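You operate a simulated robot arm through the tools that you are given. There is no shell and no other tool.

You are at the controls of a simulated two-armed robot. One attempt, no reset.

TASK
Flush 3 strokes into the T2 cup, then pump the bottle full to its line and shut the sample lever.
Fine: leave the spout over the bottle, cup and bottle in their rings.

Only the result counts: the job must be done as asked and must still hold three seconds after the hand-in. Knocking over, shifting, dropping, spilling or breaking anything else fails it.

THE ROBOT
Two 7-joint arms with two-finger parallel grippers on one trunk that stands fixed in place. Base frame: the origin is at the foot of the trunk, x ahead of it, y to its left, z up. Units: mm, rad, N and s.
The left shoulder is at [26, 173, 1437], the right one opposite. Each reaches about 791 mm from its shoulder. Payload 3.6 kg a hand.
The TCP of each hand is the grasp point between the finger pads, 30 mm short of the fingertips. In the tool frame z runs along the fingers and y along their closing line. The gripper opens to 110 mm. The fingers are 20 mm wide and 10 mm thick; the gripper's body (48 by 112 mm) begins 55 mm behind the TCP.
Orientation is that of the tool frame in the base frame, as a unit quaternion [w, x, y, z]. With the fingers straight down and closing along the base's y, the tool's x points along the base's -x, its y along +y and its z along -z.

THE INTERFACE
- The arms move only by the tool nudge_tool. It takes "left_rows", "right_rows" or both (then of equal length, played together; a hand with none holds still); each is a list of rows, each a list of 3 entries, a list of its own where there are three numbers: the turn, a rotation vector about the tool's x, y, z in rad, then the shift along the tool's x, y, z in mm, then the finger opening in mm, from 0 to 110. In form: [[[wx, wy, wz], [tx, ty, tz], hand], ...]. A call has 1 to 20 rows; each row is the pose to reach, as a shift and turn from the pose commanded when the call began, along the tool's axes at that moment. Rows are played at 5 a second. More than 50 mm and 0.15 rad between two rows, or a gripper value outside its range, and nothing of the call is played. Where a pose cannot be reached the arm comes as near as it can. A force on the tool above 40 N (or 10 N above the force at the start of the call, whichever is more), or a blocked arm, ends the call early, and 0.2 s more pass. The fingers move at their own pace (about 153 mm/s each) and stop on an object; they squeeze with about 35 N. The grip force told is the motor's: it shows also when the fingers shut on nothing. Time passes only in rows, and 0.2 s behind the last, so rows that repeat a pose let the fingers close. It gives the time, the measured TCP pose, the force on the tool (base axes), the opening and the grip force at its end, in the units of the frame above (readings bear some noise), with the torque about the TCP (base axes, N m) and any sound that the robot's microphone picked up.
- Cameras (640 x 400 px; columns grow to the right, rows downward): "scene" is now at [72, -27.1, 1569.3]; the picture's right is [-0.44, -0.90, -0.00], its down [-0.82, 0.40, -0.41] and it looks along [0.37, -0.18, -0.91] (base axes); focal length 321 px, centre (320, 200). "left" rides on the left gripper at [72, -17, -103] in its tool frame; the picture's right is [0.23, 0.97, 0.00], its down [-0.76, 0.18, -0.62] and it looks along [-0.61, 0.14, 0.78] (tool axes); focal length 222 px, centre (320, 200). "right" rides on the right gripper at [73, 17, -103] in its tool frame; the picture's right is [-0.23, 0.97, 0.00], its down [-0.76, -0.18, -0.62] and it looks along [-0.61, -0.14, 0.78] (tool axes); focal length 222 px, centre (320, 200). There is no depth. A picture from a camera that has moved, and an enlarged one, comes with that camera's place and axes in the base frame and with its lens.
- grab_frame(camera): a new picture of that camera. It takes no simulated time.
- move_column(by): moves the trunk up (or, below 0, down) by that many mm; the arms and the scene camera ride with it, the base frame stays. It gives what a move gives, with no picture.
- head_to(pan, tilt): turns the head with the scene camera to pan (to the left, within 1.501 rad either way) and tilt (down, from -0.506 to 1.204), counted from straight ahead of the robot (the tilt from the chest, where the trunk bows). It gives what a move gives.
- enlarge(camera, box): a new picture of the part [left, top, right, bottom] of that camera's present view, enlarged. It takes no simulated time.
- finish_job(): hands the job in; it is judged then, once.

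Places have to be worked out from the pictures, the camera data and where the tool is seen. Open the grippers and draw the arms clear of the work before you hand the job in, unless the task says otherwise.

The tools are called as name(argument=value, ...) on one line, values as JSON. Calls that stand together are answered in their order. nudge_tool: Moves the arms, as the interface text tells. Its arguments: {"type":"object","properties":{"left_rows":{"type":"array"},"right_rows":{"type":"array"}},"required":[]} The other tools are called the same way: move_column (by) moves the trunk up or down; head_to (pan, tilt) turns the head that bears the scene camera; grab_frame (camera) takes a picture; enlarge (camera, box) takes an enlarged picture of a part of a camera's view; finish_job () hands the job in.

At the start:

```text
time: 0.0
left_tcp_pos: [281.2, 137.1, 1017.6]
left_orientation: [0.0, 0.011, 0.987, 0.163]
left_wrist_force: [0.4, 0.1, 0.4]
left_torque: [-0.02, 0.01, -0.01]
left_opening: 109.7
left_gripper_force: 0.1
right_tcp_pos: [254.4, -324.1, 1097.0]
right_orientation: [-0.001, -0.001, 1.0, 0.0]
right_wrist_force: [0.0, -0.3, -0.6]
right_torque: [0.0, -0.01, 0.02]
right_opening: 109.8
right_gripper_force: 0.1
trunk travel left (down, up): [-550.0, 213.0]
head pan, tilt (commanded): [-0.45, 1.145]
```

scene: 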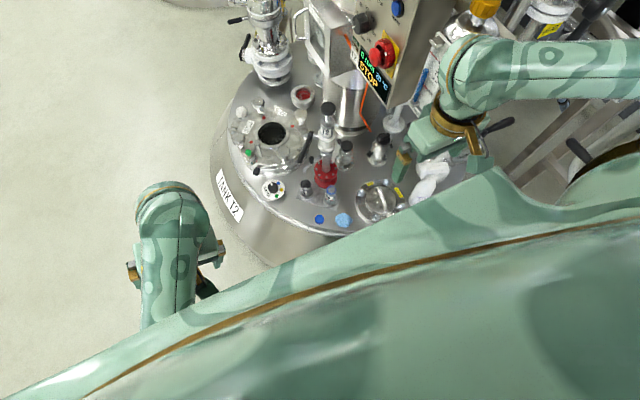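
right: 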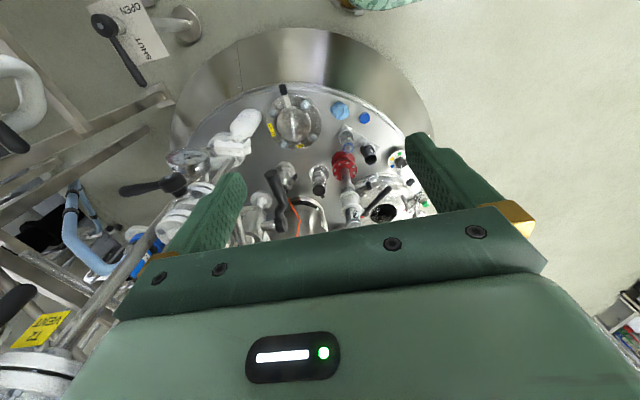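
left: 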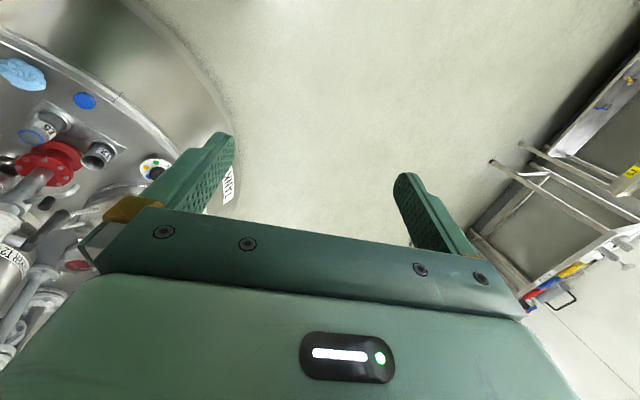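

The scene shows a reactor vessel top labelled T2 with many fittings; I need to find the pump, the cup, the bottle and the sample lever. I look closer with enlarged pictures.

enlarge(camera="scene", box=[200, 60, 440, 240])

enlarge(camera="right", box=[0, 0, 240, 200])

enlarge(camera="right", box=[160, 40, 440, 240])

enlarge(camera="left", box=[0, 0, 240, 260])

```text
2.22 times, centred on (320, 150) of scene
camera zoom: at [72.0, -27.1, 1569.3], right [-0.44, -0.9, 0.0], down [-0.82, 0.4, -0.41], along [0.37, -0.18, -0.91], focal length 714 px, centre (320, 311)
```

zoom: 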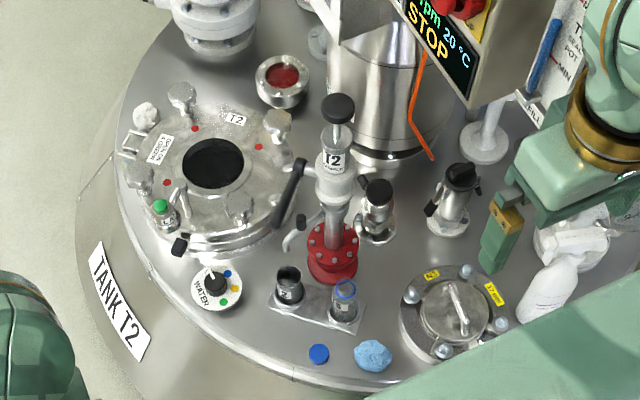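

```text
2.00 times, centred on (120, 100) of right
camera zoom: at [181.7, -307.7, 1201.3], right [0.23, 0.97, 0.0], down [0.76, -0.18, 0.62], along [0.61, -0.14, -0.78], focal length 444 px, centre (720, 400)
```

zoom: 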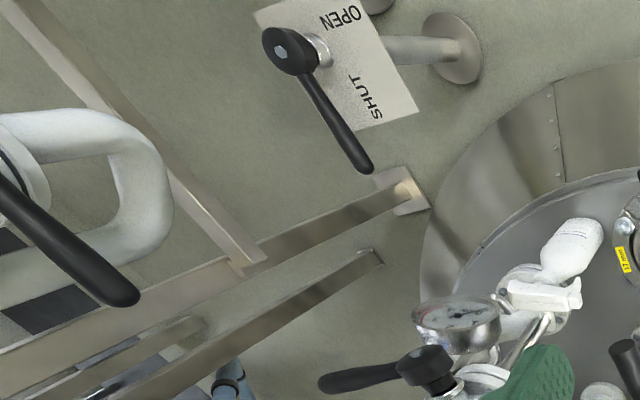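

```text
2.00 times, centred on (300, 140) of right
camera zoom: at [181.7, -307.7, 1201.3], right [0.23, 0.97, 0.0], down [0.76, -0.18, 0.62], along [0.61, -0.14, -0.78], focal length 444 px, centre (360, 320)
```

zoom: 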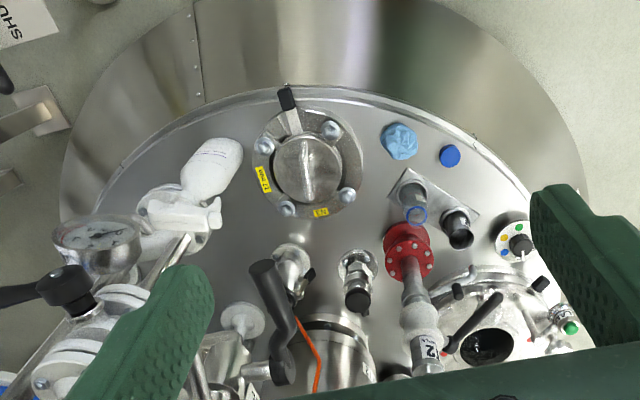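

```text
1.54 times, centred on (120, 130) of left
camera zoom: at [210.1, 89.8, 1109.5], right [-0.21, 0.93, 0.31], down [0.76, -0.05, 0.65], along [0.61, 0.37, -0.7], focal length 342 px, centre (628, 308)
```

zoom: 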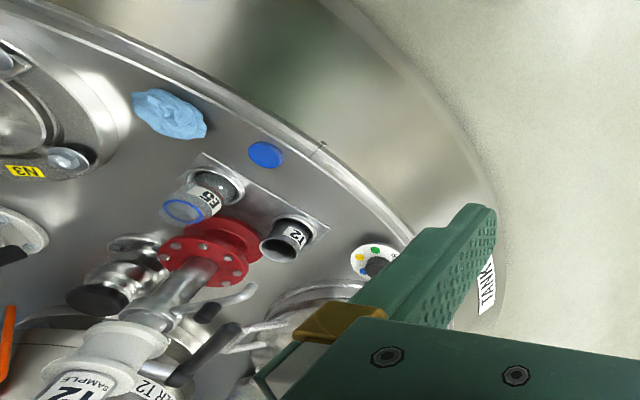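

I can see the sampling pump (T2 SAMPLE, black knob, red flange), a plate with a dark cup and a clear bottle, and a black lever. I zoom in on these from each camera.

enlarge(camera="scene", box=[280, 90, 360, 150])

enlarge(camera="scene", box=[280, 140, 370, 220])

enlarge(camera="right", box=[320, 100, 420, 230])

enlarge(camera="left", box=[0, 100, 120, 260])

enlarge(camera="left", box=[0, 220, 120, 360])

```text
6.67 times, centred on (320, 120) of scene
camera zoom: at [72.0, -27.1, 1569.3], right [-0.44, -0.9, 0.0], down [-0.82, 0.4, -0.41], along [0.37, -0.18, -0.91], focal length 2142 px, centre (320, 733)
```

zoom: 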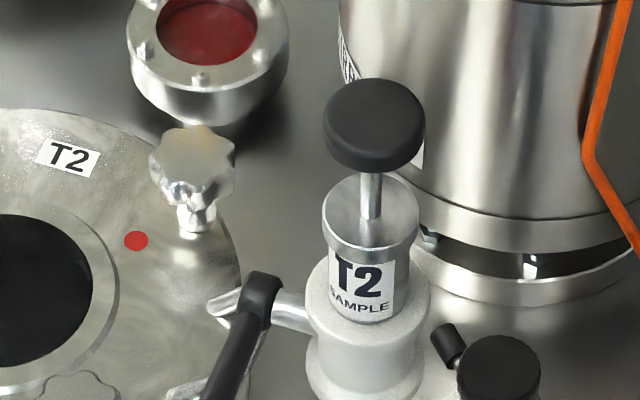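

```text
5.00 times, centred on (325, 180) of scene
camera zoom: at [72.0, -27.1, 1569.3], right [-0.44, -0.9, 0.0], down [-0.82, 0.4, -0.41], along [0.37, -0.18, -0.91], focal length 1607 px, centre (295, 300)
```

zoom: 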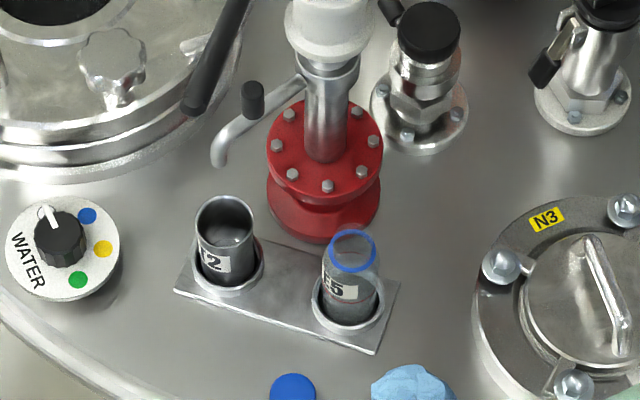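

```text
3.08 times, centred on (370, 165) of right
camera zoom: at [181.7, -307.7, 1201.3], right [0.23, 0.97, 0.0], down [0.76, -0.18, 0.62], along [0.61, -0.14, -0.78], focal length 684 px, centre (166, 308)
```

zoom: 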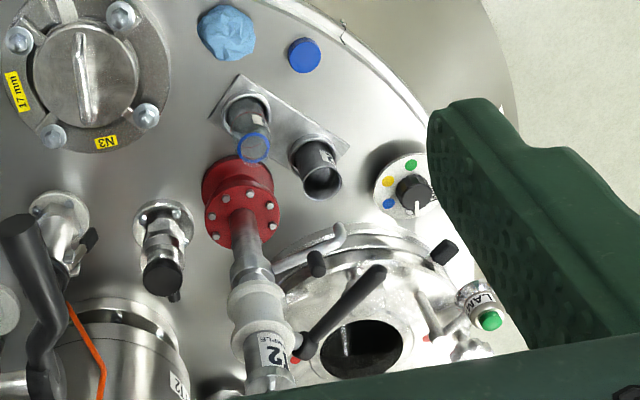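

```text
2.50 times, centred on (60, 180) of left
camera zoom: at [210.1, 89.8, 1109.5], right [-0.21, 0.93, 0.31], down [0.76, -0.05, 0.65], along [0.61, 0.37, -0.7], focal length 555 px, centre (970, 250)
```

zoom: 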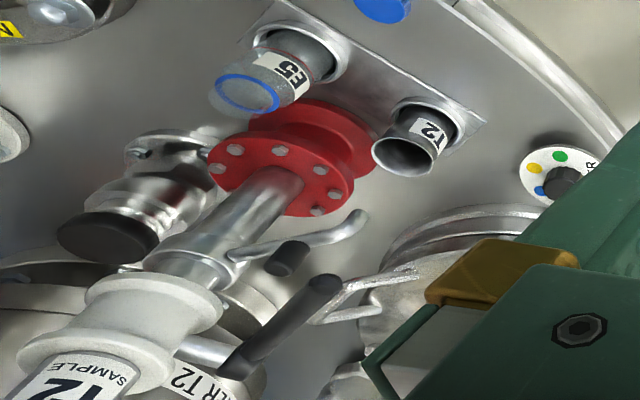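

```text
2.86 times, centred on (60, 290) of left
camera zoom: at [210.1, 89.8, 1109.5], right [-0.21, 0.93, 0.31], down [0.76, -0.05, 0.65], along [0.61, 0.37, -0.7], focal length 635 px, centre (1063, -57)
```

zoom: 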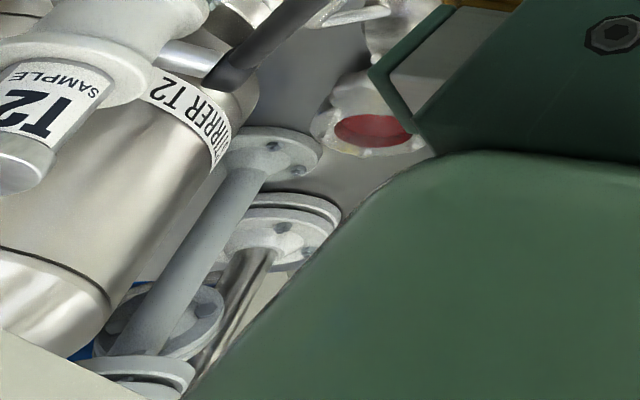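

The pump column seems to stand near (606, -312), with its knob at z≈855, the spout tip already over the cup near (585, -219), and the bottle near (516, -289, 529). Everything sits low, so I'll have to lower the trunk; first I look right and ahead with the head to find obstacles.

head_to(pan=-1.2, tilt=0.9)

grab_frame(camera="scene")

head_to(pan=-0.4, tilt=0.7)

grab_frame(camera="scene")

head_to(pan=0.5, tilt=0.9)

grab_frame(camera="scene")

```text
time: 1.1
left_tcp_pos: [281.7, 137.9, 1018.3]
left_orientation: [0.001, 0.011, 0.986, 0.165]
left_wrist_force: [-0.1, -0.4, -0.2]
left_torque: [-0.01, -0.02, -0.04]
left_opening: 110.0
left_gripper_force: 0.0
right_tcp_pos: [253.5, -324.7, 1097.4]
right_orientation: [0.001, -0.001, 1.0, 0.0]
right_wrist_force: [-0.1, 0.2, -0.2]
right_torque: [-0.01, 0.01, -0.01]
right_opening: 110.0
right_gripper_force: 0.0
trunk travel left (down, up): [-550.0, 213.0]
head pan, tilt (commanded): [-1.201, 0.901]
```

```text
taken
camera scene: at [45.4, -71.3, 1585.9], right [-0.93, -0.36, 0.0], down [-0.28, 0.73, -0.62], along [0.22, -0.58, -0.78], focal length 321 px, centre (320, 200)
```

scene: 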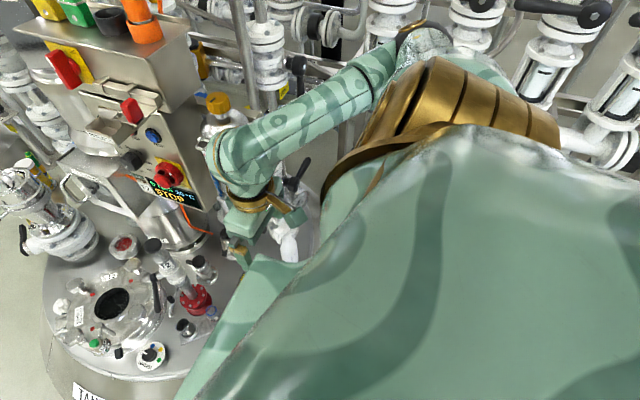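

```text
time: 2.2
left_tcp_pos: [282.2, 138.0, 1018.2]
left_orientation: [0.001, 0.01, 0.986, 0.164]
left_wrist_force: [-1.0, 0.4, 0.1]
left_torque: [0.0, 0.02, 0.0]
left_opening: 110.0
left_gripper_force: 0.0
right_tcp_pos: [253.8, -323.8, 1097.3]
right_orientation: [0.001, -0.001, 1.0, 0.0]
right_wrist_force: [-0.1, -0.5, 0.5]
right_torque: [0.0, 0.0, -0.01]
right_opening: 110.0
right_gripper_force: 0.0
trunk travel left (down, up): [-550.0, 213.0]
head pan, tilt (commanded): [-0.4, 0.7]
```

```text
taken
camera scene: at [96.2, -34.1, 1602.0], right [-0.39, -0.92, 0.0], down [-0.59, 0.25, -0.76], along [0.7, -0.3, -0.64], focal length 321 px, centre (320, 200)
```

scene: 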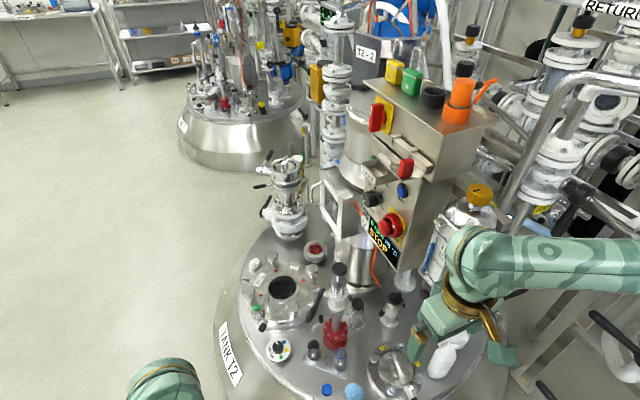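

```text
time: 3.4
left_tcp_pos: [282.3, 139.7, 1018.4]
left_orientation: [0.001, 0.011, 0.986, 0.165]
left_wrist_force: [0.2, 0.3, -0.2]
left_torque: [0.0, -0.01, 0.0]
left_opening: 110.2
left_gripper_force: 0.1
right_tcp_pos: [253.5, -323.8, 1096.7]
right_orientation: [0.0, -0.001, 1.0, 0.0]
right_wrist_force: [1.0, -0.9, -0.2]
right_torque: [0.01, 0.02, 0.0]
right_opening: 110.1
right_gripper_force: 0.1
trunk travel left (down, up): [-550.0, 213.0]
head pan, tilt (commanded): [0.499, 0.901]
```

```text
taken
camera scene: at [84.3, 35.1, 1585.9], right [0.48, -0.88, 0.0], down [-0.69, -0.37, -0.62], along [0.55, 0.3, -0.78], focal length 321 px, centre (320, 200)
```

scene: 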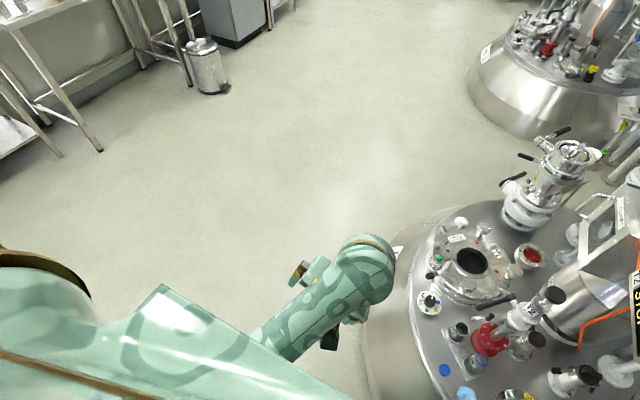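

The T1 pipework lies around y≈-770 and the control box overhangs the sampler to its right, above about z=1000. I lower the trunk by a modest first step and check again.

move_column(by=-200)

head_to(pan=-0.45, tilt=0.9)

grab_frame(camera="scene")

grab_frame(camera="right")

grab_frame(camera="left")

```text
time: 4.4
left_tcp_pos: [287.8, 201.4, 948.4]
left_orientation: [0.008, 0.018, 0.969, 0.244]
left_wrist_force: [0.2, 0.4, -0.4]
left_torque: [0.01, 0.03, 0.0]
left_opening: 110.2
left_gripper_force: 0.1
right_tcp_pos: [253.0, -324.8, 1033.3]
right_orientation: [-0.001, -0.001, 1.0, -0.001]
right_wrist_force: [-0.1, -0.1, 0.1]
right_torque: [-0.03, 0.0, -0.05]
right_opening: 110.0
right_gripper_force: 0.0
trunk travel left (down, up): [-489.0, 275.0]
head pan, tilt (commanded): [0.499, 0.901]
stopped: the arm was blocked; the commanded pose is now the measured one
```

```text
time: 5.6
left_tcp_pos: [288.9, 201.5, 948.1]
left_orientation: [0.01, 0.019, 0.97, 0.243]
left_wrist_force: [0.6, 0.4, -0.9]
left_torque: [0.02, 0.02, 0.02]
left_opening: 110.3
left_gripper_force: 0.1
right_tcp_pos: [253.1, -322.6, 1035.8]
right_orientation: [-0.001, 0.0, 1.0, -0.002]
right_wrist_force: [-0.3, -0.1, 1.1]
right_torque: [-0.02, 0.01, -0.05]
right_opening: 110.0
right_gripper_force: 0.0
trunk travel left (down, up): [-489.0, 275.0]
head pan, tilt (commanded): [-0.45, 0.901]
```

```text
taken
camera scene: at [93.8, -33.7, 1524.0], right [-0.43, -0.9, 0.0], down [-0.71, 0.34, -0.62], along [0.56, -0.27, -0.78], focal length 321 px, centre (320, 200)
```

scene: 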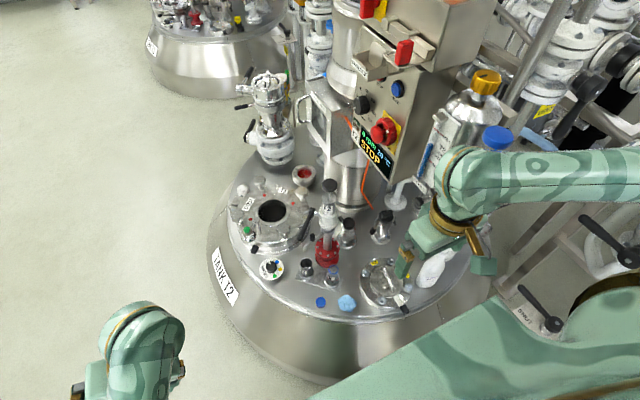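

```text
taken
camera right: at [182.1, -307.7, 1139.4], right [0.23, 0.97, 0.0], down [0.76, -0.18, 0.62], along [0.61, -0.14, -0.78], focal length 222 px, centre (320, 200)
```

right: 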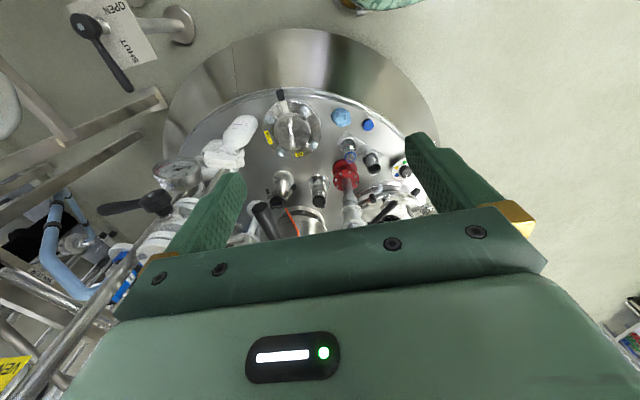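

```text
taken
camera left: at [213.9, 141.4, 1029.8], right [-0.2, 0.87, 0.46], down [0.75, -0.17, 0.64], along [0.63, 0.47, -0.62], focal length 222 px, centre (320, 200)
```

left: 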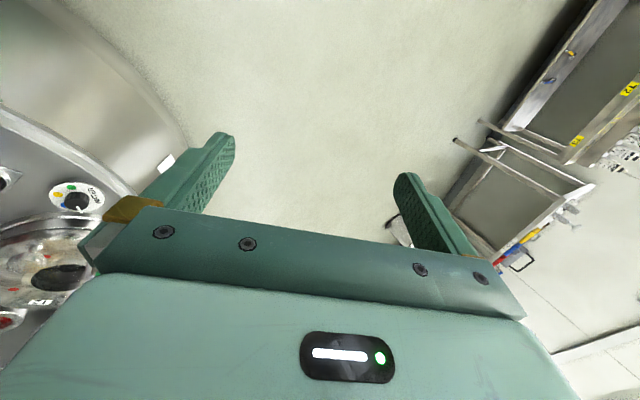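

The trunk stopped after about 62 mm because the left arm was blocked by something. I look to the left at the left elbow to see what it touched.

head_to(pan=1.2, tilt=0.9)

grab_frame(camera="scene")

head_to(pan=0.6, tilt=1.2)

grab_frame(camera="scene")

```text
time: 7.3
left_tcp_pos: [288.7, 200.4, 948.9]
left_orientation: [0.01, 0.02, 0.97, 0.244]
left_wrist_force: [-0.5, 0.1, 0.2]
left_torque: [-0.02, 0.03, -0.02]
left_opening: 110.1
left_gripper_force: 0.0
right_tcp_pos: [255.3, -323.5, 1035.2]
right_orientation: [-0.001, -0.001, 1.0, -0.001]
right_wrist_force: [-0.2, -0.7, 0.1]
right_torque: [-0.01, -0.01, 0.01]
right_opening: 110.1
right_gripper_force: 0.0
trunk travel left (down, up): [-489.0, 275.0]
head pan, tilt (commanded): [1.201, 0.901]
```

```text
taken
camera scene: at [53.1, 69.4, 1524.0], right [0.93, -0.36, 0.0], down [-0.28, -0.73, -0.62], along [0.22, 0.58, -0.78], focal length 321 px, centre (320, 200)
```

scene: 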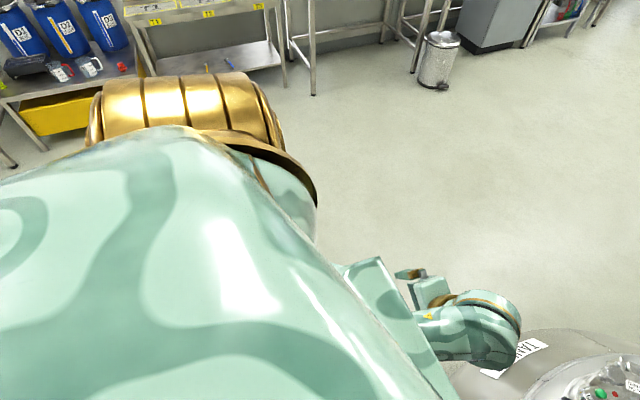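

```text
time: 8.3
left_tcp_pos: [288.0, 201.4, 948.7]
left_orientation: [0.008, 0.019, 0.969, 0.244]
left_wrist_force: [-0.2, -0.3, 0.3]
left_torque: [0.0, -0.05, 0.01]
left_opening: 110.0
left_gripper_force: 0.0
right_tcp_pos: [253.2, -324.2, 1035.9]
right_orientation: [-0.001, -0.001, 1.0, -0.001]
right_wrist_force: [0.0, -0.3, 0.4]
right_torque: [0.02, 0.0, 0.01]
right_opening: 109.8
right_gripper_force: 0.1
trunk travel left (down, up): [-489.0, 275.0]
head pan, tilt (commanded): [0.6, 1.201]
```

```text
taken
camera scene: at [71.9, 30.7, 1504.2], right [0.57, -0.82, 0.0], down [-0.77, -0.53, -0.36], along [0.3, 0.21, -0.93], focal length 321 px, centre (320, 200)
```

scene: 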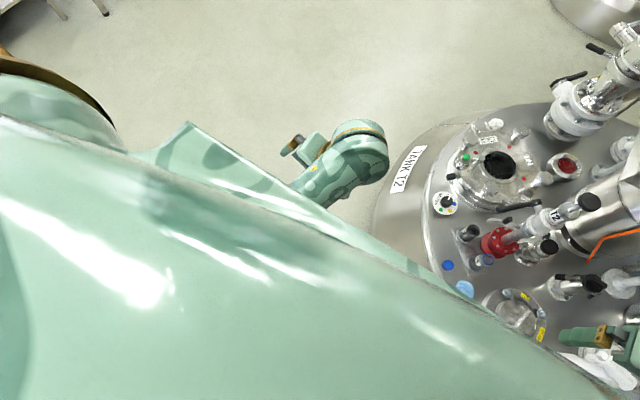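

The left arm was turned about its shoulder as if its elbow came down on something hidden beneath it. I raise the trunk again to lift off it and then look.

move_column(by=120)

head_to(pan=1.5, tilt=1.0)

grab_frame(camera="scene")

grab_frame(camera="left")

```text
time: 9.0
left_tcp_pos: [292.2, 269.0, 998.4]
left_orientation: [0.017, 0.031, 0.944, 0.327]
left_wrist_force: [0.8, -0.5, 0.3]
left_torque: [0.0, -0.04, 0.02]
left_opening: 110.0
left_gripper_force: 0.0
right_tcp_pos: [253.7, -323.0, 1083.5]
right_orientation: [0.001, -0.001, 1.0, -0.001]
right_wrist_force: [0.8, -0.6, -1.0]
right_torque: [0.01, 0.02, 0.03]
right_opening: 110.0
right_gripper_force: 0.1
trunk travel left (down, up): [-535.0, 228.0]
head pan, tilt (commanded): [0.6, 1.201]
stopped: the arm was blocked; the commanded pose is now the measured one
```

```text
time: 10.2
left_tcp_pos: [293.2, 267.1, 998.3]
left_orientation: [0.017, 0.03, 0.945, 0.326]
left_wrist_force: [-0.8, 0.5, -0.3]
left_torque: [-0.01, 0.01, -0.03]
left_opening: 109.8
left_gripper_force: 0.0
right_tcp_pos: [254.4, -325.2, 1081.7]
right_orientation: [0.001, -0.002, 1.0, -0.001]
right_wrist_force: [0.7, -0.2, -0.6]
right_torque: [0.03, -0.01, 0.0]
right_opening: 110.1
right_gripper_force: 0.0
trunk travel left (down, up): [-535.0, 228.0]
head pan, tilt (commanded): [1.499, 1.0]
```

```text
taken
camera scene: at [24.6, 68.5, 1563.7], right [1.0, -0.07, 0.0], down [-0.06, -0.84, -0.54], along [0.04, 0.54, -0.84], focal length 321 px, centre (320, 200)
```

scene: 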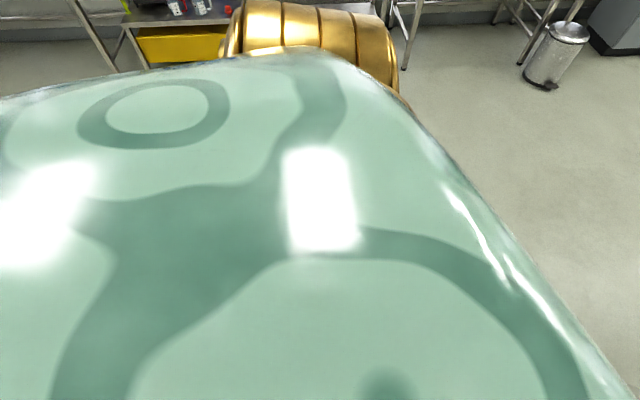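

```text
taken
camera left: at [215.4, 196.5, 1066.1], right [-0.18, 0.78, 0.6], down [0.74, -0.3, 0.61], along [0.65, 0.55, -0.52], focal length 222 px, centre (320, 200)
```

left: 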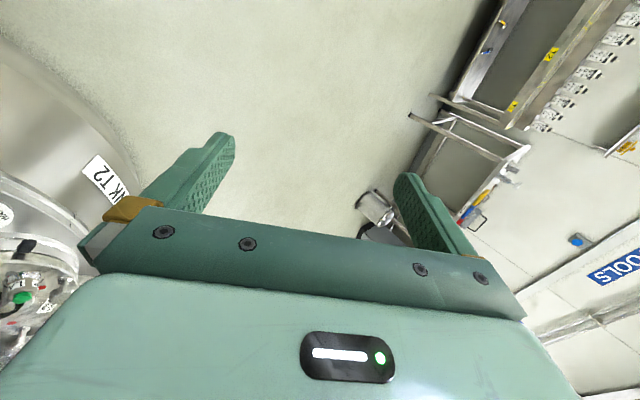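

Raising too swung the left arm outwards about its shoulder, so this isn't a simple obstacle below. I test with a small trunk move to learn how the left arm reacts.

move_column(by=-20)

move_column(by=-20)

```text
time: 10.8
left_tcp_pos: [290.5, 349.2, 992.5]
left_orientation: [0.015, 0.061, 0.9, 0.432]
left_wrist_force: [0.0, -0.1, 0.1]
left_torque: [0.0, 0.02, -0.01]
left_opening: 110.0
left_gripper_force: 0.0
right_tcp_pos: [254.0, -323.6, 1065.6]
right_orientation: [0.0, -0.001, 1.0, -0.001]
right_wrist_force: [-0.2, -0.1, -0.3]
right_torque: [0.01, 0.01, 0.03]
right_opening: 109.9
right_gripper_force: 0.1
trunk travel left (down, up): [-519.0, 244.0]
head pan, tilt (commanded): [1.499, 1.0]
stopped: the arm was blocked; the commanded pose is now the measured one
```

```text
time: 11.3
left_tcp_pos: [293.8, 420.9, 1001.7]
left_orientation: [0.015, 0.091, 0.846, 0.525]
left_wrist_force: [0.3, 0.2, -0.1]
left_torque: [-0.01, 0.01, -0.02]
left_opening: 110.0
left_gripper_force: 0.0
right_tcp_pos: [254.9, -323.5, 1047.1]
right_orientation: [0.0, -0.001, 1.0, 0.0]
right_wrist_force: [-0.2, -0.3, 0.3]
right_torque: [0.01, -0.02, 0.01]
right_opening: 110.0
right_gripper_force: 0.0
trunk travel left (down, up): [-502.0, 261.0]
head pan, tilt (commanded): [1.499, 1.0]
stopped: the arm was blocked; the commanded pose is now the measured one
```

Each trunk move swings the left arm outwards about 12°, whatever the size. I check whether the left arm holds still under a plain nudge command with no shift.

nudge_tool(left_rows=[[[0, 0, 0], [0, 0, 0], 110], [[0, 0, 0], [0, 0, 0], 110]])

grab_frame(camera="left")

grab_frame(camera="scene")

```text
time: 11.9
left_tcp_pos: [292.5, 421.0, 1002.5]
left_orientation: [0.013, 0.091, 0.846, 0.525]
left_wrist_force: [0.7, -0.3, 0.0]
left_torque: [-0.01, 0.02, 0.01]
left_opening: 110.3
left_gripper_force: 0.1
right_tcp_pos: [253.7, -325.3, 1047.9]
right_orientation: [-0.001, 0.0, 1.0, 0.0]
right_wrist_force: [0.4, 0.2, -0.1]
right_torque: [0.02, -0.02, -0.01]
right_opening: 110.2
right_gripper_force: 0.0
trunk travel left (down, up): [-502.0, 261.0]
head pan, tilt (commanded): [1.499, 1.0]
```

```text
taken
camera left: at [207.7, 334.9, 1037.4], right [-0.09, 0.46, 0.88], down [0.7, -0.6, 0.38], along [0.71, 0.65, -0.27], focal length 222 px, centre (320, 200)
```

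left: 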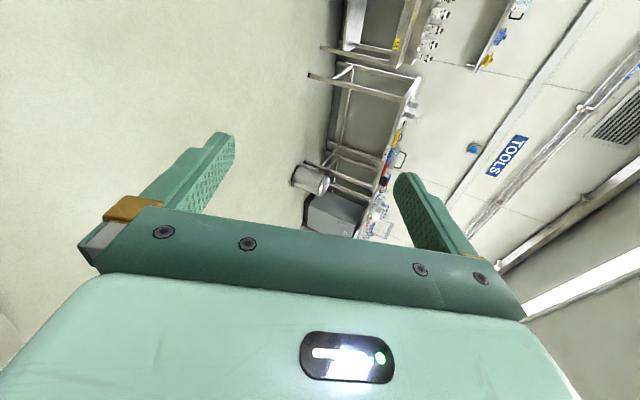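

```text
taken
camera scene: at [28.6, 68.3, 1530.2], right [1.0, -0.07, 0.0], down [-0.06, -0.84, -0.54], along [0.04, 0.54, -0.84], focal length 321 px, centre (320, 200)
```

scene: 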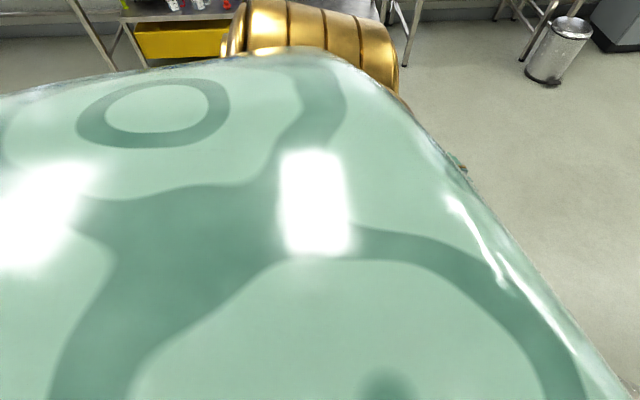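

Under a nudge it holds still. I'll bring the left hand into a pose mirrored to the right one (fingers down, near [254, 324, 1047]), since the right arm rides the trunk without trouble in that pose.

nudge_tool(left_rows=[[[0.138, 0, 0], [4.9, -0.2, -13.3], 110], [[0.276, 0, 0], [9.8, -0.4, -26.6], 110], [[0.414, 0, 0], [14.7, -0.6, -39.9], 110], [[0.552, 0, 0], [19.6, -0.8, -53.2], 110], [[0.69, 0, 0], [24.5, -1.0, -66.5], 110], [[0.828, 0, 0], [29.4, -1.2, -79.8], 110], [[0.966, 0, 0], [34.3, -1.4, -93.1], 110], [[1.104, 0, 0], [39, -1.7, -106], 110], [[1.104, 0, 0], [39, -1.7, -106], 110]])

grab_frame(camera="left")

```text
time: 12.6
left_tcp_pos: [280.8, 456.5, 1047.0]
left_orientation: [-0.006, 0.112, 0.867, 0.486]
left_wrist_force: [0.9, -0.3, 0.0]
left_torque: [0.0, 0.01, 0.01]
left_opening: 110.0
left_gripper_force: 0.1
right_tcp_pos: [254.6, -324.2, 1047.6]
right_orientation: [-0.001, -0.002, 1.0, 0.0]
right_wrist_force: [0.8, 0.0, 0.5]
right_torque: [-0.01, 0.01, 0.0]
right_opening: 110.2
right_gripper_force: 0.2
trunk travel left (down, up): [-502.0, 261.0]
head pan, tilt (commanded): [1.499, 1.0]
stopped in row 3 (left hand): the arm was blocked; the commanded pose is now the measured one
```

```text
taken
camera left: at [199.2, 376.1, 1094.8], right [-0.02, 0.53, 0.85], down [0.72, -0.58, 0.39], along [0.7, 0.62, -0.37], focal length 222 px, centre (320, 200)
```

left: 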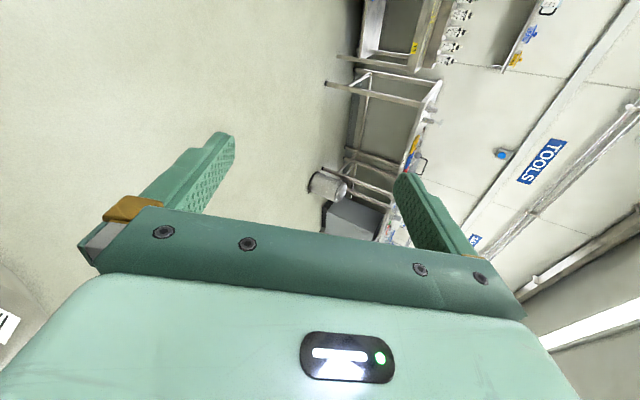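

The left arm was blocked again and drifted outwards. I test the left arm with one very small move away from the robot to see how it responds.

nudge_tool(left_rows=[[[0, 0, 0], [0, 0, 10], 110], [[0, 0, 0], [0, 0, 10], 110]])

head_to(pan=1.0, tilt=0.7)

grab_frame(camera="scene")

```text
time: 13.2
left_tcp_pos: [281.7, 464.6, 1040.8]
left_orientation: [-0.007, 0.113, 0.868, 0.484]
left_wrist_force: [0.1, 0.4, 0.1]
left_torque: [-0.02, -0.05, 0.02]
left_opening: 109.8
left_gripper_force: 0.0
right_tcp_pos: [253.8, -323.4, 1047.6]
right_orientation: [0.0, -0.001, 1.0, 0.0]
right_wrist_force: [-0.6, 0.1, -0.6]
right_torque: [0.03, -0.01, 0.0]
right_opening: 109.8
right_gripper_force: 0.1
trunk travel left (down, up): [-502.0, 261.0]
head pan, tilt (commanded): [1.499, 1.0]
```

```text
time: 14.1
left_tcp_pos: [282.8, 464.6, 1041.3]
left_orientation: [-0.006, 0.112, 0.867, 0.485]
left_wrist_force: [0.4, -0.1, -0.3]
left_torque: [0.03, -0.01, 0.0]
left_opening: 110.0
left_gripper_force: 0.1
right_tcp_pos: [254.1, -323.2, 1048.9]
right_orientation: [0.0, -0.001, 1.0, -0.001]
right_wrist_force: [0.6, -0.8, 0.1]
right_torque: [-0.03, 0.0, -0.01]
right_opening: 109.9
right_gripper_force: 0.1
trunk travel left (down, up): [-502.0, 261.0]
head pan, tilt (commanded): [1.0, 0.7]
```

```text
taken
camera scene: at [69.5, 70.6, 1553.5], right [0.84, -0.54, 0.0], down [-0.35, -0.54, -0.76], along [0.41, 0.64, -0.64], focal length 321 px, centre (320, 200)
```

scene: 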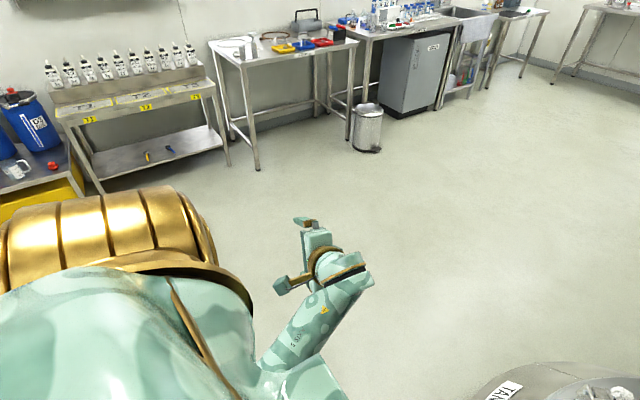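

The small nudge worked; the picture shows the left elbow hanging low next to the torso, so it likely rubs the robot's own body. With the arm now swung out, I test a trunk move again.

move_column(by=-30)

grab_frame(camera="scene")

```text
time: 14.7
left_tcp_pos: [285.4, 518.6, 1056.0]
left_orientation: [-0.018, 0.127, 0.817, 0.562]
left_wrist_force: [0.2, 0.0, 0.5]
left_torque: [-0.01, -0.02, 0.01]
left_opening: 109.9
left_gripper_force: 0.1
right_tcp_pos: [253.5, -323.8, 1018.6]
right_orientation: [-0.003, 0.0, 1.0, 0.001]
right_wrist_force: [-1.0, 0.6, 0.7]
right_torque: [0.0, 0.0, 0.01]
right_opening: 109.9
right_gripper_force: 0.1
trunk travel left (down, up): [-473.0, 290.0]
head pan, tilt (commanded): [1.0, 0.7]
stopped: the arm was blocked; the commanded pose is now the measured one
```

```text
taken
camera scene: at [74.6, 70.7, 1524.5], right [0.84, -0.54, 0.0], down [-0.35, -0.54, -0.76], along [0.41, 0.64, -0.64], focal length 321 px, centre (320, 200)
```

scene: 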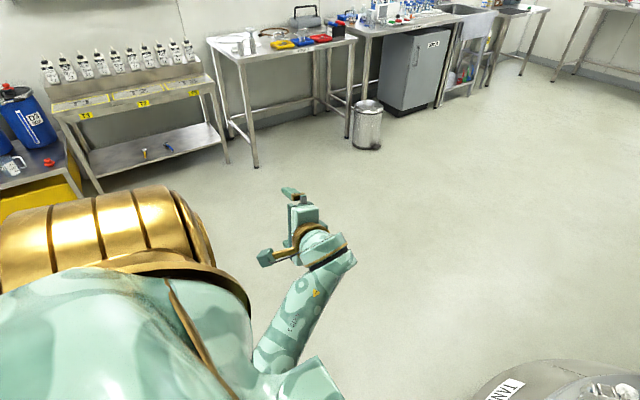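

The trunk itself completed its 29 mm, but the left arm swung outwards again. I try steering the left hand forward in small steps to see whether it can be brought to a better elbow posture.

nudge_tool(left_rows=[[[0, 0, 0], [-14, 3.4, 1.7], 110], [[0, 0, 0], [-29, 6.8, 3.4], 110], [[0, 0, 0], [-43, 10.2, 5.1], 110], [[0, 0, 0], [-58, 13.7, 6.8], 110], [[0, 0, 0], [-58, 13.7, 6.8], 110]])

grab_frame(camera="scene")

```text
time: 15.9
left_tcp_pos: [344.5, 524.5, 1059.1]
left_orientation: [-0.019, 0.127, 0.812, 0.569]
left_wrist_force: [-1.0, -0.1, 0.9]
left_torque: [0.03, 0.01, 0.0]
left_opening: 110.1
left_gripper_force: 0.1
right_tcp_pos: [252.6, -323.1, 1018.6]
right_orientation: [-0.002, -0.001, 1.0, 0.0]
right_wrist_force: [0.3, -0.1, 0.5]
right_torque: [-0.01, 0.03, -0.01]
right_opening: 109.9
right_gripper_force: 0.0
trunk travel left (down, up): [-473.0, 290.0]
head pan, tilt (commanded): [1.0, 0.7]
```

```text
taken
camera scene: at [73.8, 70.7, 1525.0], right [0.84, -0.54, 0.0], down [-0.35, -0.54, -0.77], along [0.41, 0.64, -0.64], focal length 321 px, centre (320, 200)
```

scene: 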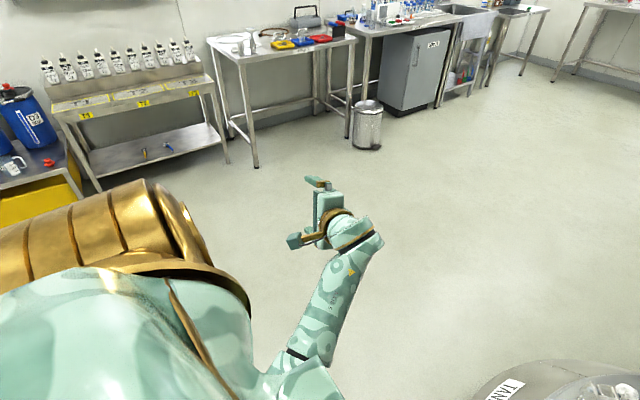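

That worked without a block, and the elbow is now more clearly visible. I push the hand further ahead and level, then test the trunk again.

nudge_tool(left_rows=[[[0.1, 0, 0], [-19, 4.6, 2.3], 110], [[0.2, 0, 0], [-38, 9.2, 4.6], 110], [[0.3, 0, 0], [-58, 13.7, 6.8], 110], [[0.4, 0, 0], [-77, 18.3, 9], 110], [[0.4, 0, 0], [-77, 18.3, 9], 110]])

move_column(by=-30)

grab_frame(camera="scene")

```text
time: 17.1
left_tcp_pos: [424.5, 518.1, 1055.4]
left_orientation: [-0.042, 0.122, 0.914, 0.386]
left_wrist_force: [1.0, -0.3, -0.3]
left_torque: [0.01, -0.03, 0.0]
left_opening: 110.0
left_gripper_force: 0.0
right_tcp_pos: [252.5, -324.9, 1020.3]
right_orientation: [-0.002, 0.0, 1.0, -0.001]
right_wrist_force: [-0.4, -0.2, -1.0]
right_torque: [0.03, -0.04, 0.02]
right_opening: 109.9
right_gripper_force: 0.1
trunk travel left (down, up): [-473.0, 290.0]
head pan, tilt (commanded): [1.0, 0.7]
```

```text
time: 17.9
left_tcp_pos: [423.5, 516.9, 1025.9]
left_orientation: [-0.042, 0.122, 0.913, 0.387]
left_wrist_force: [0.3, 0.5, -0.2]
left_torque: [-0.02, -0.01, 0.0]
left_opening: 109.9
left_gripper_force: 0.0
right_tcp_pos: [252.9, -324.4, 989.2]
right_orientation: [-0.003, 0.0, 1.0, 0.0]
right_wrist_force: [-0.3, 0.5, -0.6]
right_torque: [0.03, -0.01, -0.03]
right_opening: 110.2
right_gripper_force: 0.2
trunk travel left (down, up): [-443.0, 320.0]
head pan, tilt (commanded): [1.0, 0.7]
```

```text
taken
camera scene: at [79.9, 70.6, 1494.8], right [0.84, -0.54, 0.0], down [-0.35, -0.54, -0.77], along [0.41, 0.64, -0.64], focal length 321 px, centre (320, 200)
```

scene: 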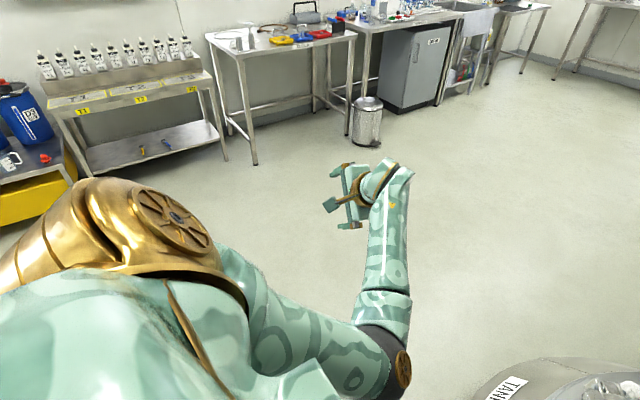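

Now the trunk moved a clean 30 mm with both arms riding along. I keep lowering in steps and check the pictures.

move_column(by=-130)

head_to(pan=-0.45, tilt=0.8)

grab_frame(camera="scene")

grab_frame(camera="right")

```text
time: 19.5
left_tcp_pos: [425.0, 517.4, 895.5]
left_orientation: [-0.041, 0.122, 0.913, 0.387]
left_wrist_force: [-0.1, 0.5, 0.3]
left_torque: [0.01, 0.0, 0.02]
left_opening: 109.8
left_gripper_force: 0.1
right_tcp_pos: [253.4, -324.4, 859.2]
right_orientation: [-0.002, -0.001, 1.0, 0.0]
right_wrist_force: [0.0, -0.1, 0.0]
right_torque: [-0.01, 0.01, 0.03]
right_opening: 110.0
right_gripper_force: 0.1
trunk travel left (down, up): [-313.0, 450.0]
head pan, tilt (commanded): [1.0, 0.7]
```

```text
time: 21.0
left_tcp_pos: [424.2, 517.4, 895.5]
left_orientation: [-0.043, 0.122, 0.913, 0.387]
left_wrist_force: [-0.1, 0.3, 0.1]
left_torque: [-0.05, -0.01, 0.01]
left_opening: 110.0
left_gripper_force: 0.0
right_tcp_pos: [254.2, -323.2, 860.2]
right_orientation: [-0.003, -0.001, 1.0, -0.001]
right_wrist_force: [0.1, -0.1, 0.5]
right_torque: [0.01, 0.02, 0.0]
right_opening: 109.8
right_gripper_force: 0.1
trunk travel left (down, up): [-313.0, 450.0]
head pan, tilt (commanded): [-0.45, 0.799]
```

```text
taken
camera scene: at [147.0, -35.9, 1355.0], right [-0.43, -0.9, 0.0], down [-0.65, 0.31, -0.7], along [0.63, -0.3, -0.72], focal length 321 px, centre (320, 200)
```

scene: 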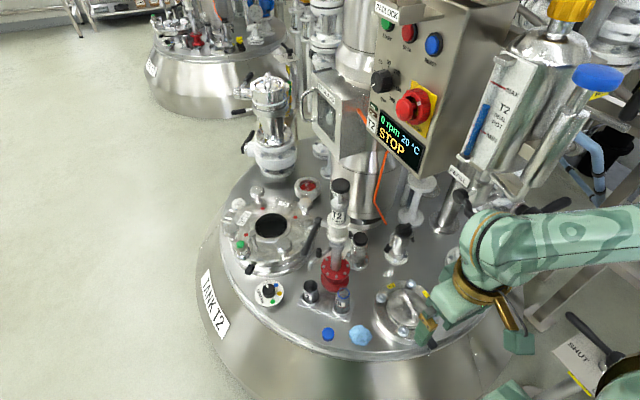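

```text
taken
camera right: at [182.4, -307.4, 963.8], right [0.23, 0.97, 0.0], down [0.76, -0.18, 0.62], along [0.6, -0.14, -0.78], focal length 222 px, centre (320, 200)
```

right: 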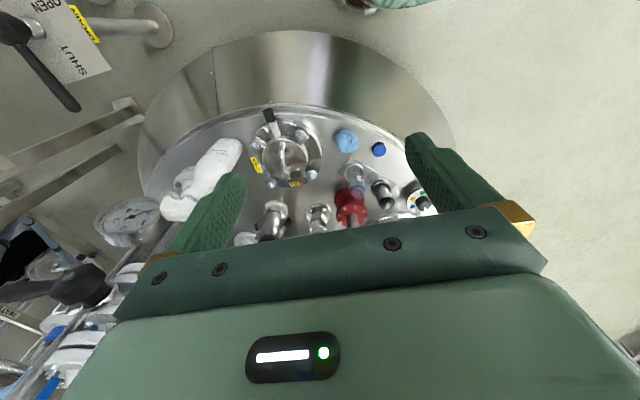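

The panel box is farther than feared (about y=-490), so there is room around the pump knob. I lower the trunk another 130 mm and look closely at the sampler from there.

move_column(by=-130)

grab_frame(camera="scene")

enlarge(camera="scene", box=[260, 130, 420, 290])

grab_frame(camera="right")

grab_frame(camera="left")

```text
time: 22.6
left_tcp_pos: [423.2, 518.2, 765.8]
left_orientation: [-0.041, 0.122, 0.912, 0.389]
left_wrist_force: [0.4, -0.3, -0.5]
left_torque: [-0.05, -0.02, 0.0]
left_opening: 109.7
left_gripper_force: 0.1
right_tcp_pos: [253.4, -323.6, 710.7]
right_orientation: [-0.055, -0.001, 0.998, 0.0]
right_wrist_force: [0.8, -0.6, 0.1]
right_torque: [-0.01, 0.0, 0.01]
right_opening: 110.0
right_gripper_force: 0.1
trunk travel left (down, up): [-183.0, 580.0]
head pan, tilt (commanded): [-0.45, 0.799]
```

```text
taken
camera scene: at [209.1, -35.9, 1220.9], right [-0.44, -0.9, 0.0], down [-0.65, 0.31, -0.7], along [0.63, -0.3, -0.72], focal length 321 px, centre (320, 200)
```

scene: 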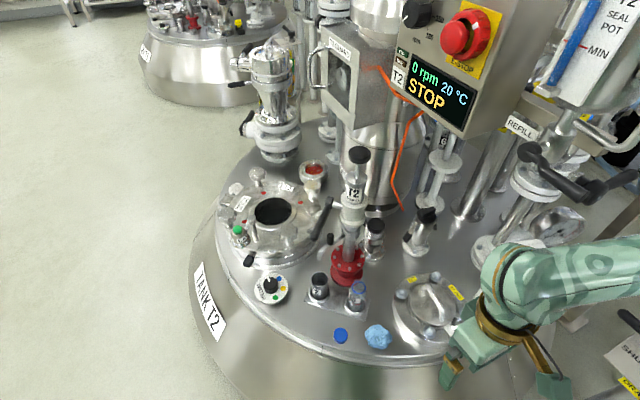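

```text
2.50 times, centred on (340, 210) of scene
camera zoom: at [209.1, -35.9, 1220.9], right [-0.44, -0.9, 0.0], down [-0.65, 0.31, -0.7], along [0.63, -0.3, -0.72], focal length 803 px, centre (270, 175)
```

zoom: 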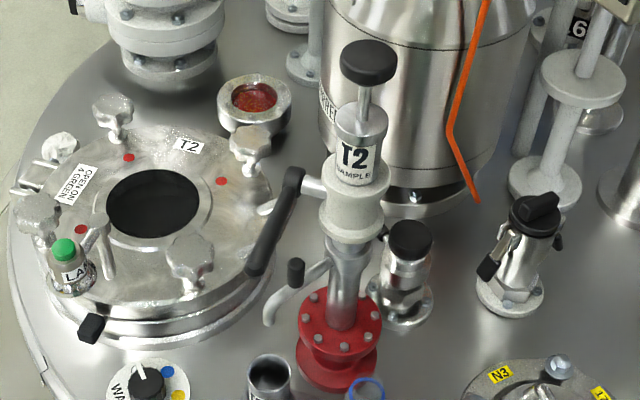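

```text
taken
camera right: at [193.9, -307.6, 822.3], right [0.22, 0.97, -0.02], down [0.83, -0.18, 0.54], along [0.52, -0.14, -0.84], focal length 222 px, centre (320, 200)
```

right: 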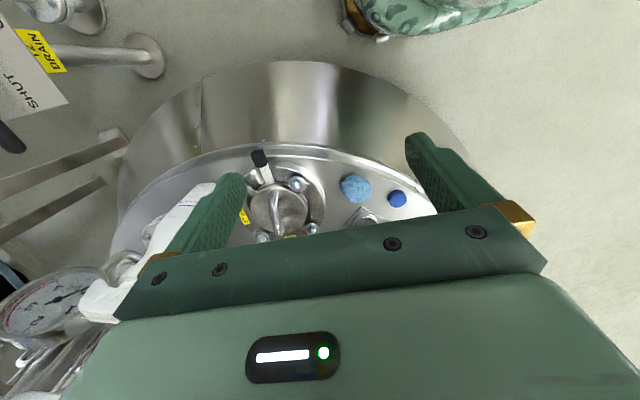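

```text
taken
camera left: at [349.6, 446.5, 836.7], right [0.03, 0.7, 0.72], down [0.77, -0.47, 0.43], along [0.64, 0.54, -0.55], focal length 222 px, centre (320, 200)
```

left: 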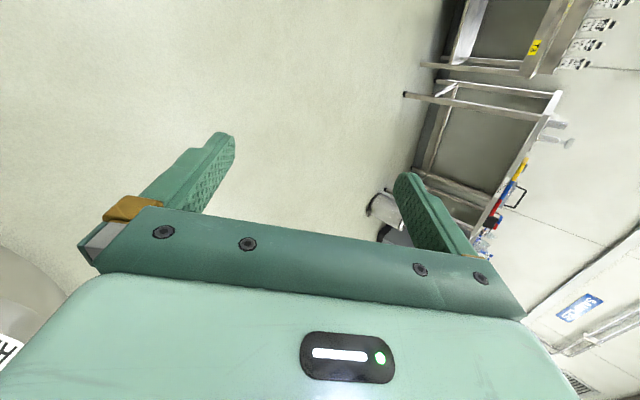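

The right hand is now a bit cramped (its pose lags), so I bring it forward while turning the fingers from straight down toward horizontal-forward, staying well above the tank lid. Half of the turn first.

nudge_tool(right_rows=[[[0, -0.1, 0], [-15, 1, -12], 110], [[0, -0.2, 0], [-30, 2, -24], 110], [[0, -0.3, 0], [-45, 3, -36], 110], [[0, -0.4, 0], [-60, 4, -48], 110], [[0, -0.5, 0], [-75, 5, -60], 110], [[0, -0.6, 0], [-90, 6, -72], 110], [[0, -0.7, 0], [-105, 7, -84], 110], [[0, -0.8, 0], [-120, 8, -96], 110], [[0, -0.8, 0], [-120, 8, -96], 110]])

grab_frame(camera="right")

grab_frame(camera="scene")

```text
time: 24.6
left_tcp_pos: [425.0, 517.6, 764.4]
left_orientation: [-0.042, 0.122, 0.913, 0.387]
left_wrist_force: [0.6, -0.5, 1.6]
left_torque: [0.0, 0.0, 0.02]
left_opening: 109.6
left_gripper_force: 0.0
right_tcp_pos: [409.7, -329.3, 771.3]
right_orientation: [0.338, -0.001, 0.941, 0.001]
right_wrist_force: [-0.2, -0.2, -1.0]
right_torque: [0.01, 0.01, -0.02]
right_opening: 110.0
right_gripper_force: 0.0
right hand out of reach, approached as far as the arm can: row 1, 2, 3, 4, 5, 6, 7, 8, 9
trunk travel left (down, up): [-183.0, 580.0]
head pan, tilt (commanded): [-0.45, 0.799]
```

```text
taken
camera right: at [289.2, -313.2, 805.2], right [0.17, 0.97, 0.15], down [0.19, -0.18, 0.97], along [0.97, -0.14, -0.22], focal length 222 px, centre (320, 200)
```

right: 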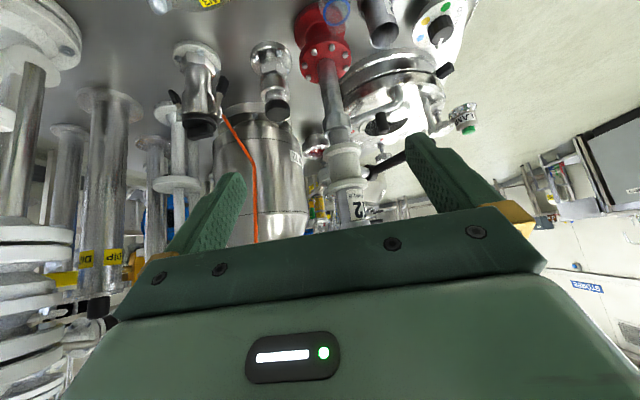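

```text
taken
camera scene: at [209.7, -35.9, 1220.7], right [-0.44, -0.9, 0.0], down [-0.65, 0.31, -0.7], along [0.63, -0.3, -0.72], focal length 321 px, centre (320, 200)
```

scene: 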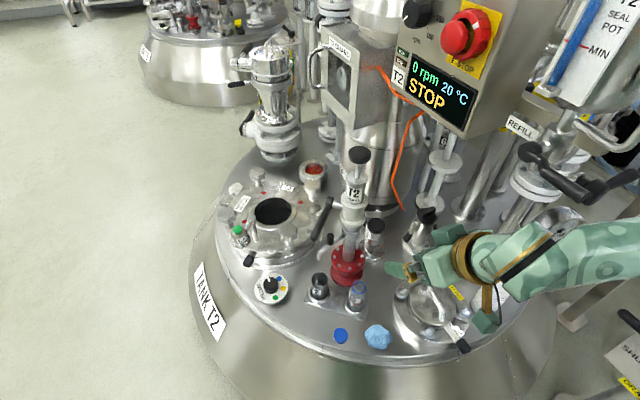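

The arm was cramped so close to the body, but the hand is clear of everything. I continue forward and up while levelling the fingers, which should bring it into comfortable reach.

nudge_tool(right_rows=[[[0, -0.1, 0], [-20, 2, -2], 110], [[0, -0.2, 0], [-40, 4, -4], 110], [[0, -0.3, 0], [-60, 7, -6], 110], [[0, -0.4, 0], [-85, 10, -8], 110], [[0, -0.4, 0], [-85, 10, -8], 110]])

grab_frame(camera="right")

grab_frame(camera="scene")

```text
time: 25.8
left_tcp_pos: [425.0, 516.0, 765.2]
left_orientation: [-0.043, 0.122, 0.913, 0.387]
left_wrist_force: [-0.1, -0.4, 0.8]
left_torque: [-0.01, -0.04, 0.01]
left_opening: 110.0
left_gripper_force: 0.0
right_tcp_pos: [470.8, -317.6, 831.2]
right_orientation: [0.52, 0.0, 0.854, 0.0]
right_wrist_force: [-0.6, 0.1, -0.1]
right_torque: [0.02, 0.04, -0.02]
right_opening: 110.1
right_gripper_force: 0.1
trunk travel left (down, up): [-183.0, 580.0]
head pan, tilt (commanded): [-0.45, 0.799]
```

```text
taken
camera right: at [346.0, -302.3, 815.5], right [0.1, 0.97, 0.2], down [-0.2, -0.18, 0.96], along [0.97, -0.14, 0.18], focal length 222 px, centre (320, 200)
```

right: 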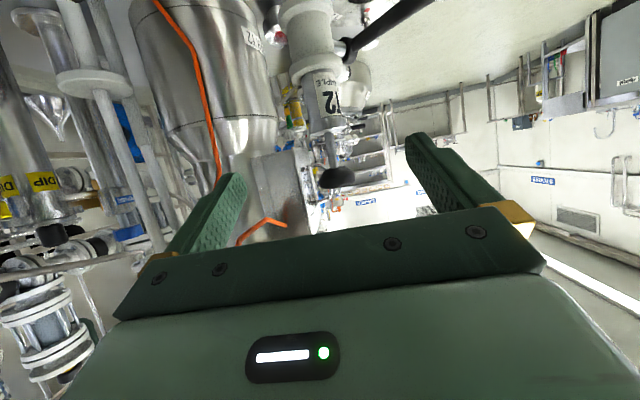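

```text
taken
camera scene: at [209.7, -35.9, 1220.7], right [-0.44, -0.9, 0.0], down [-0.65, 0.31, -0.7], along [0.63, -0.3, -0.72], focal length 321 px, centre (320, 200)
```

scene: 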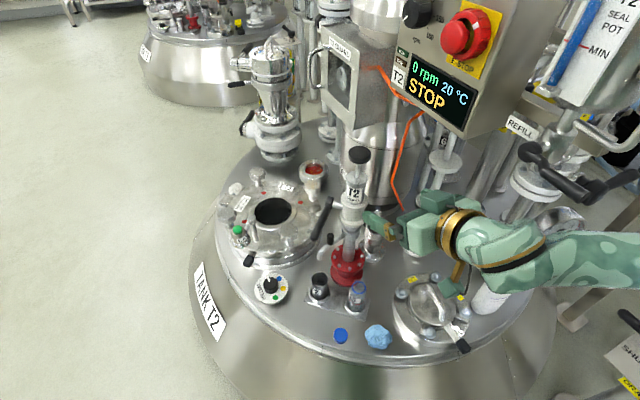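

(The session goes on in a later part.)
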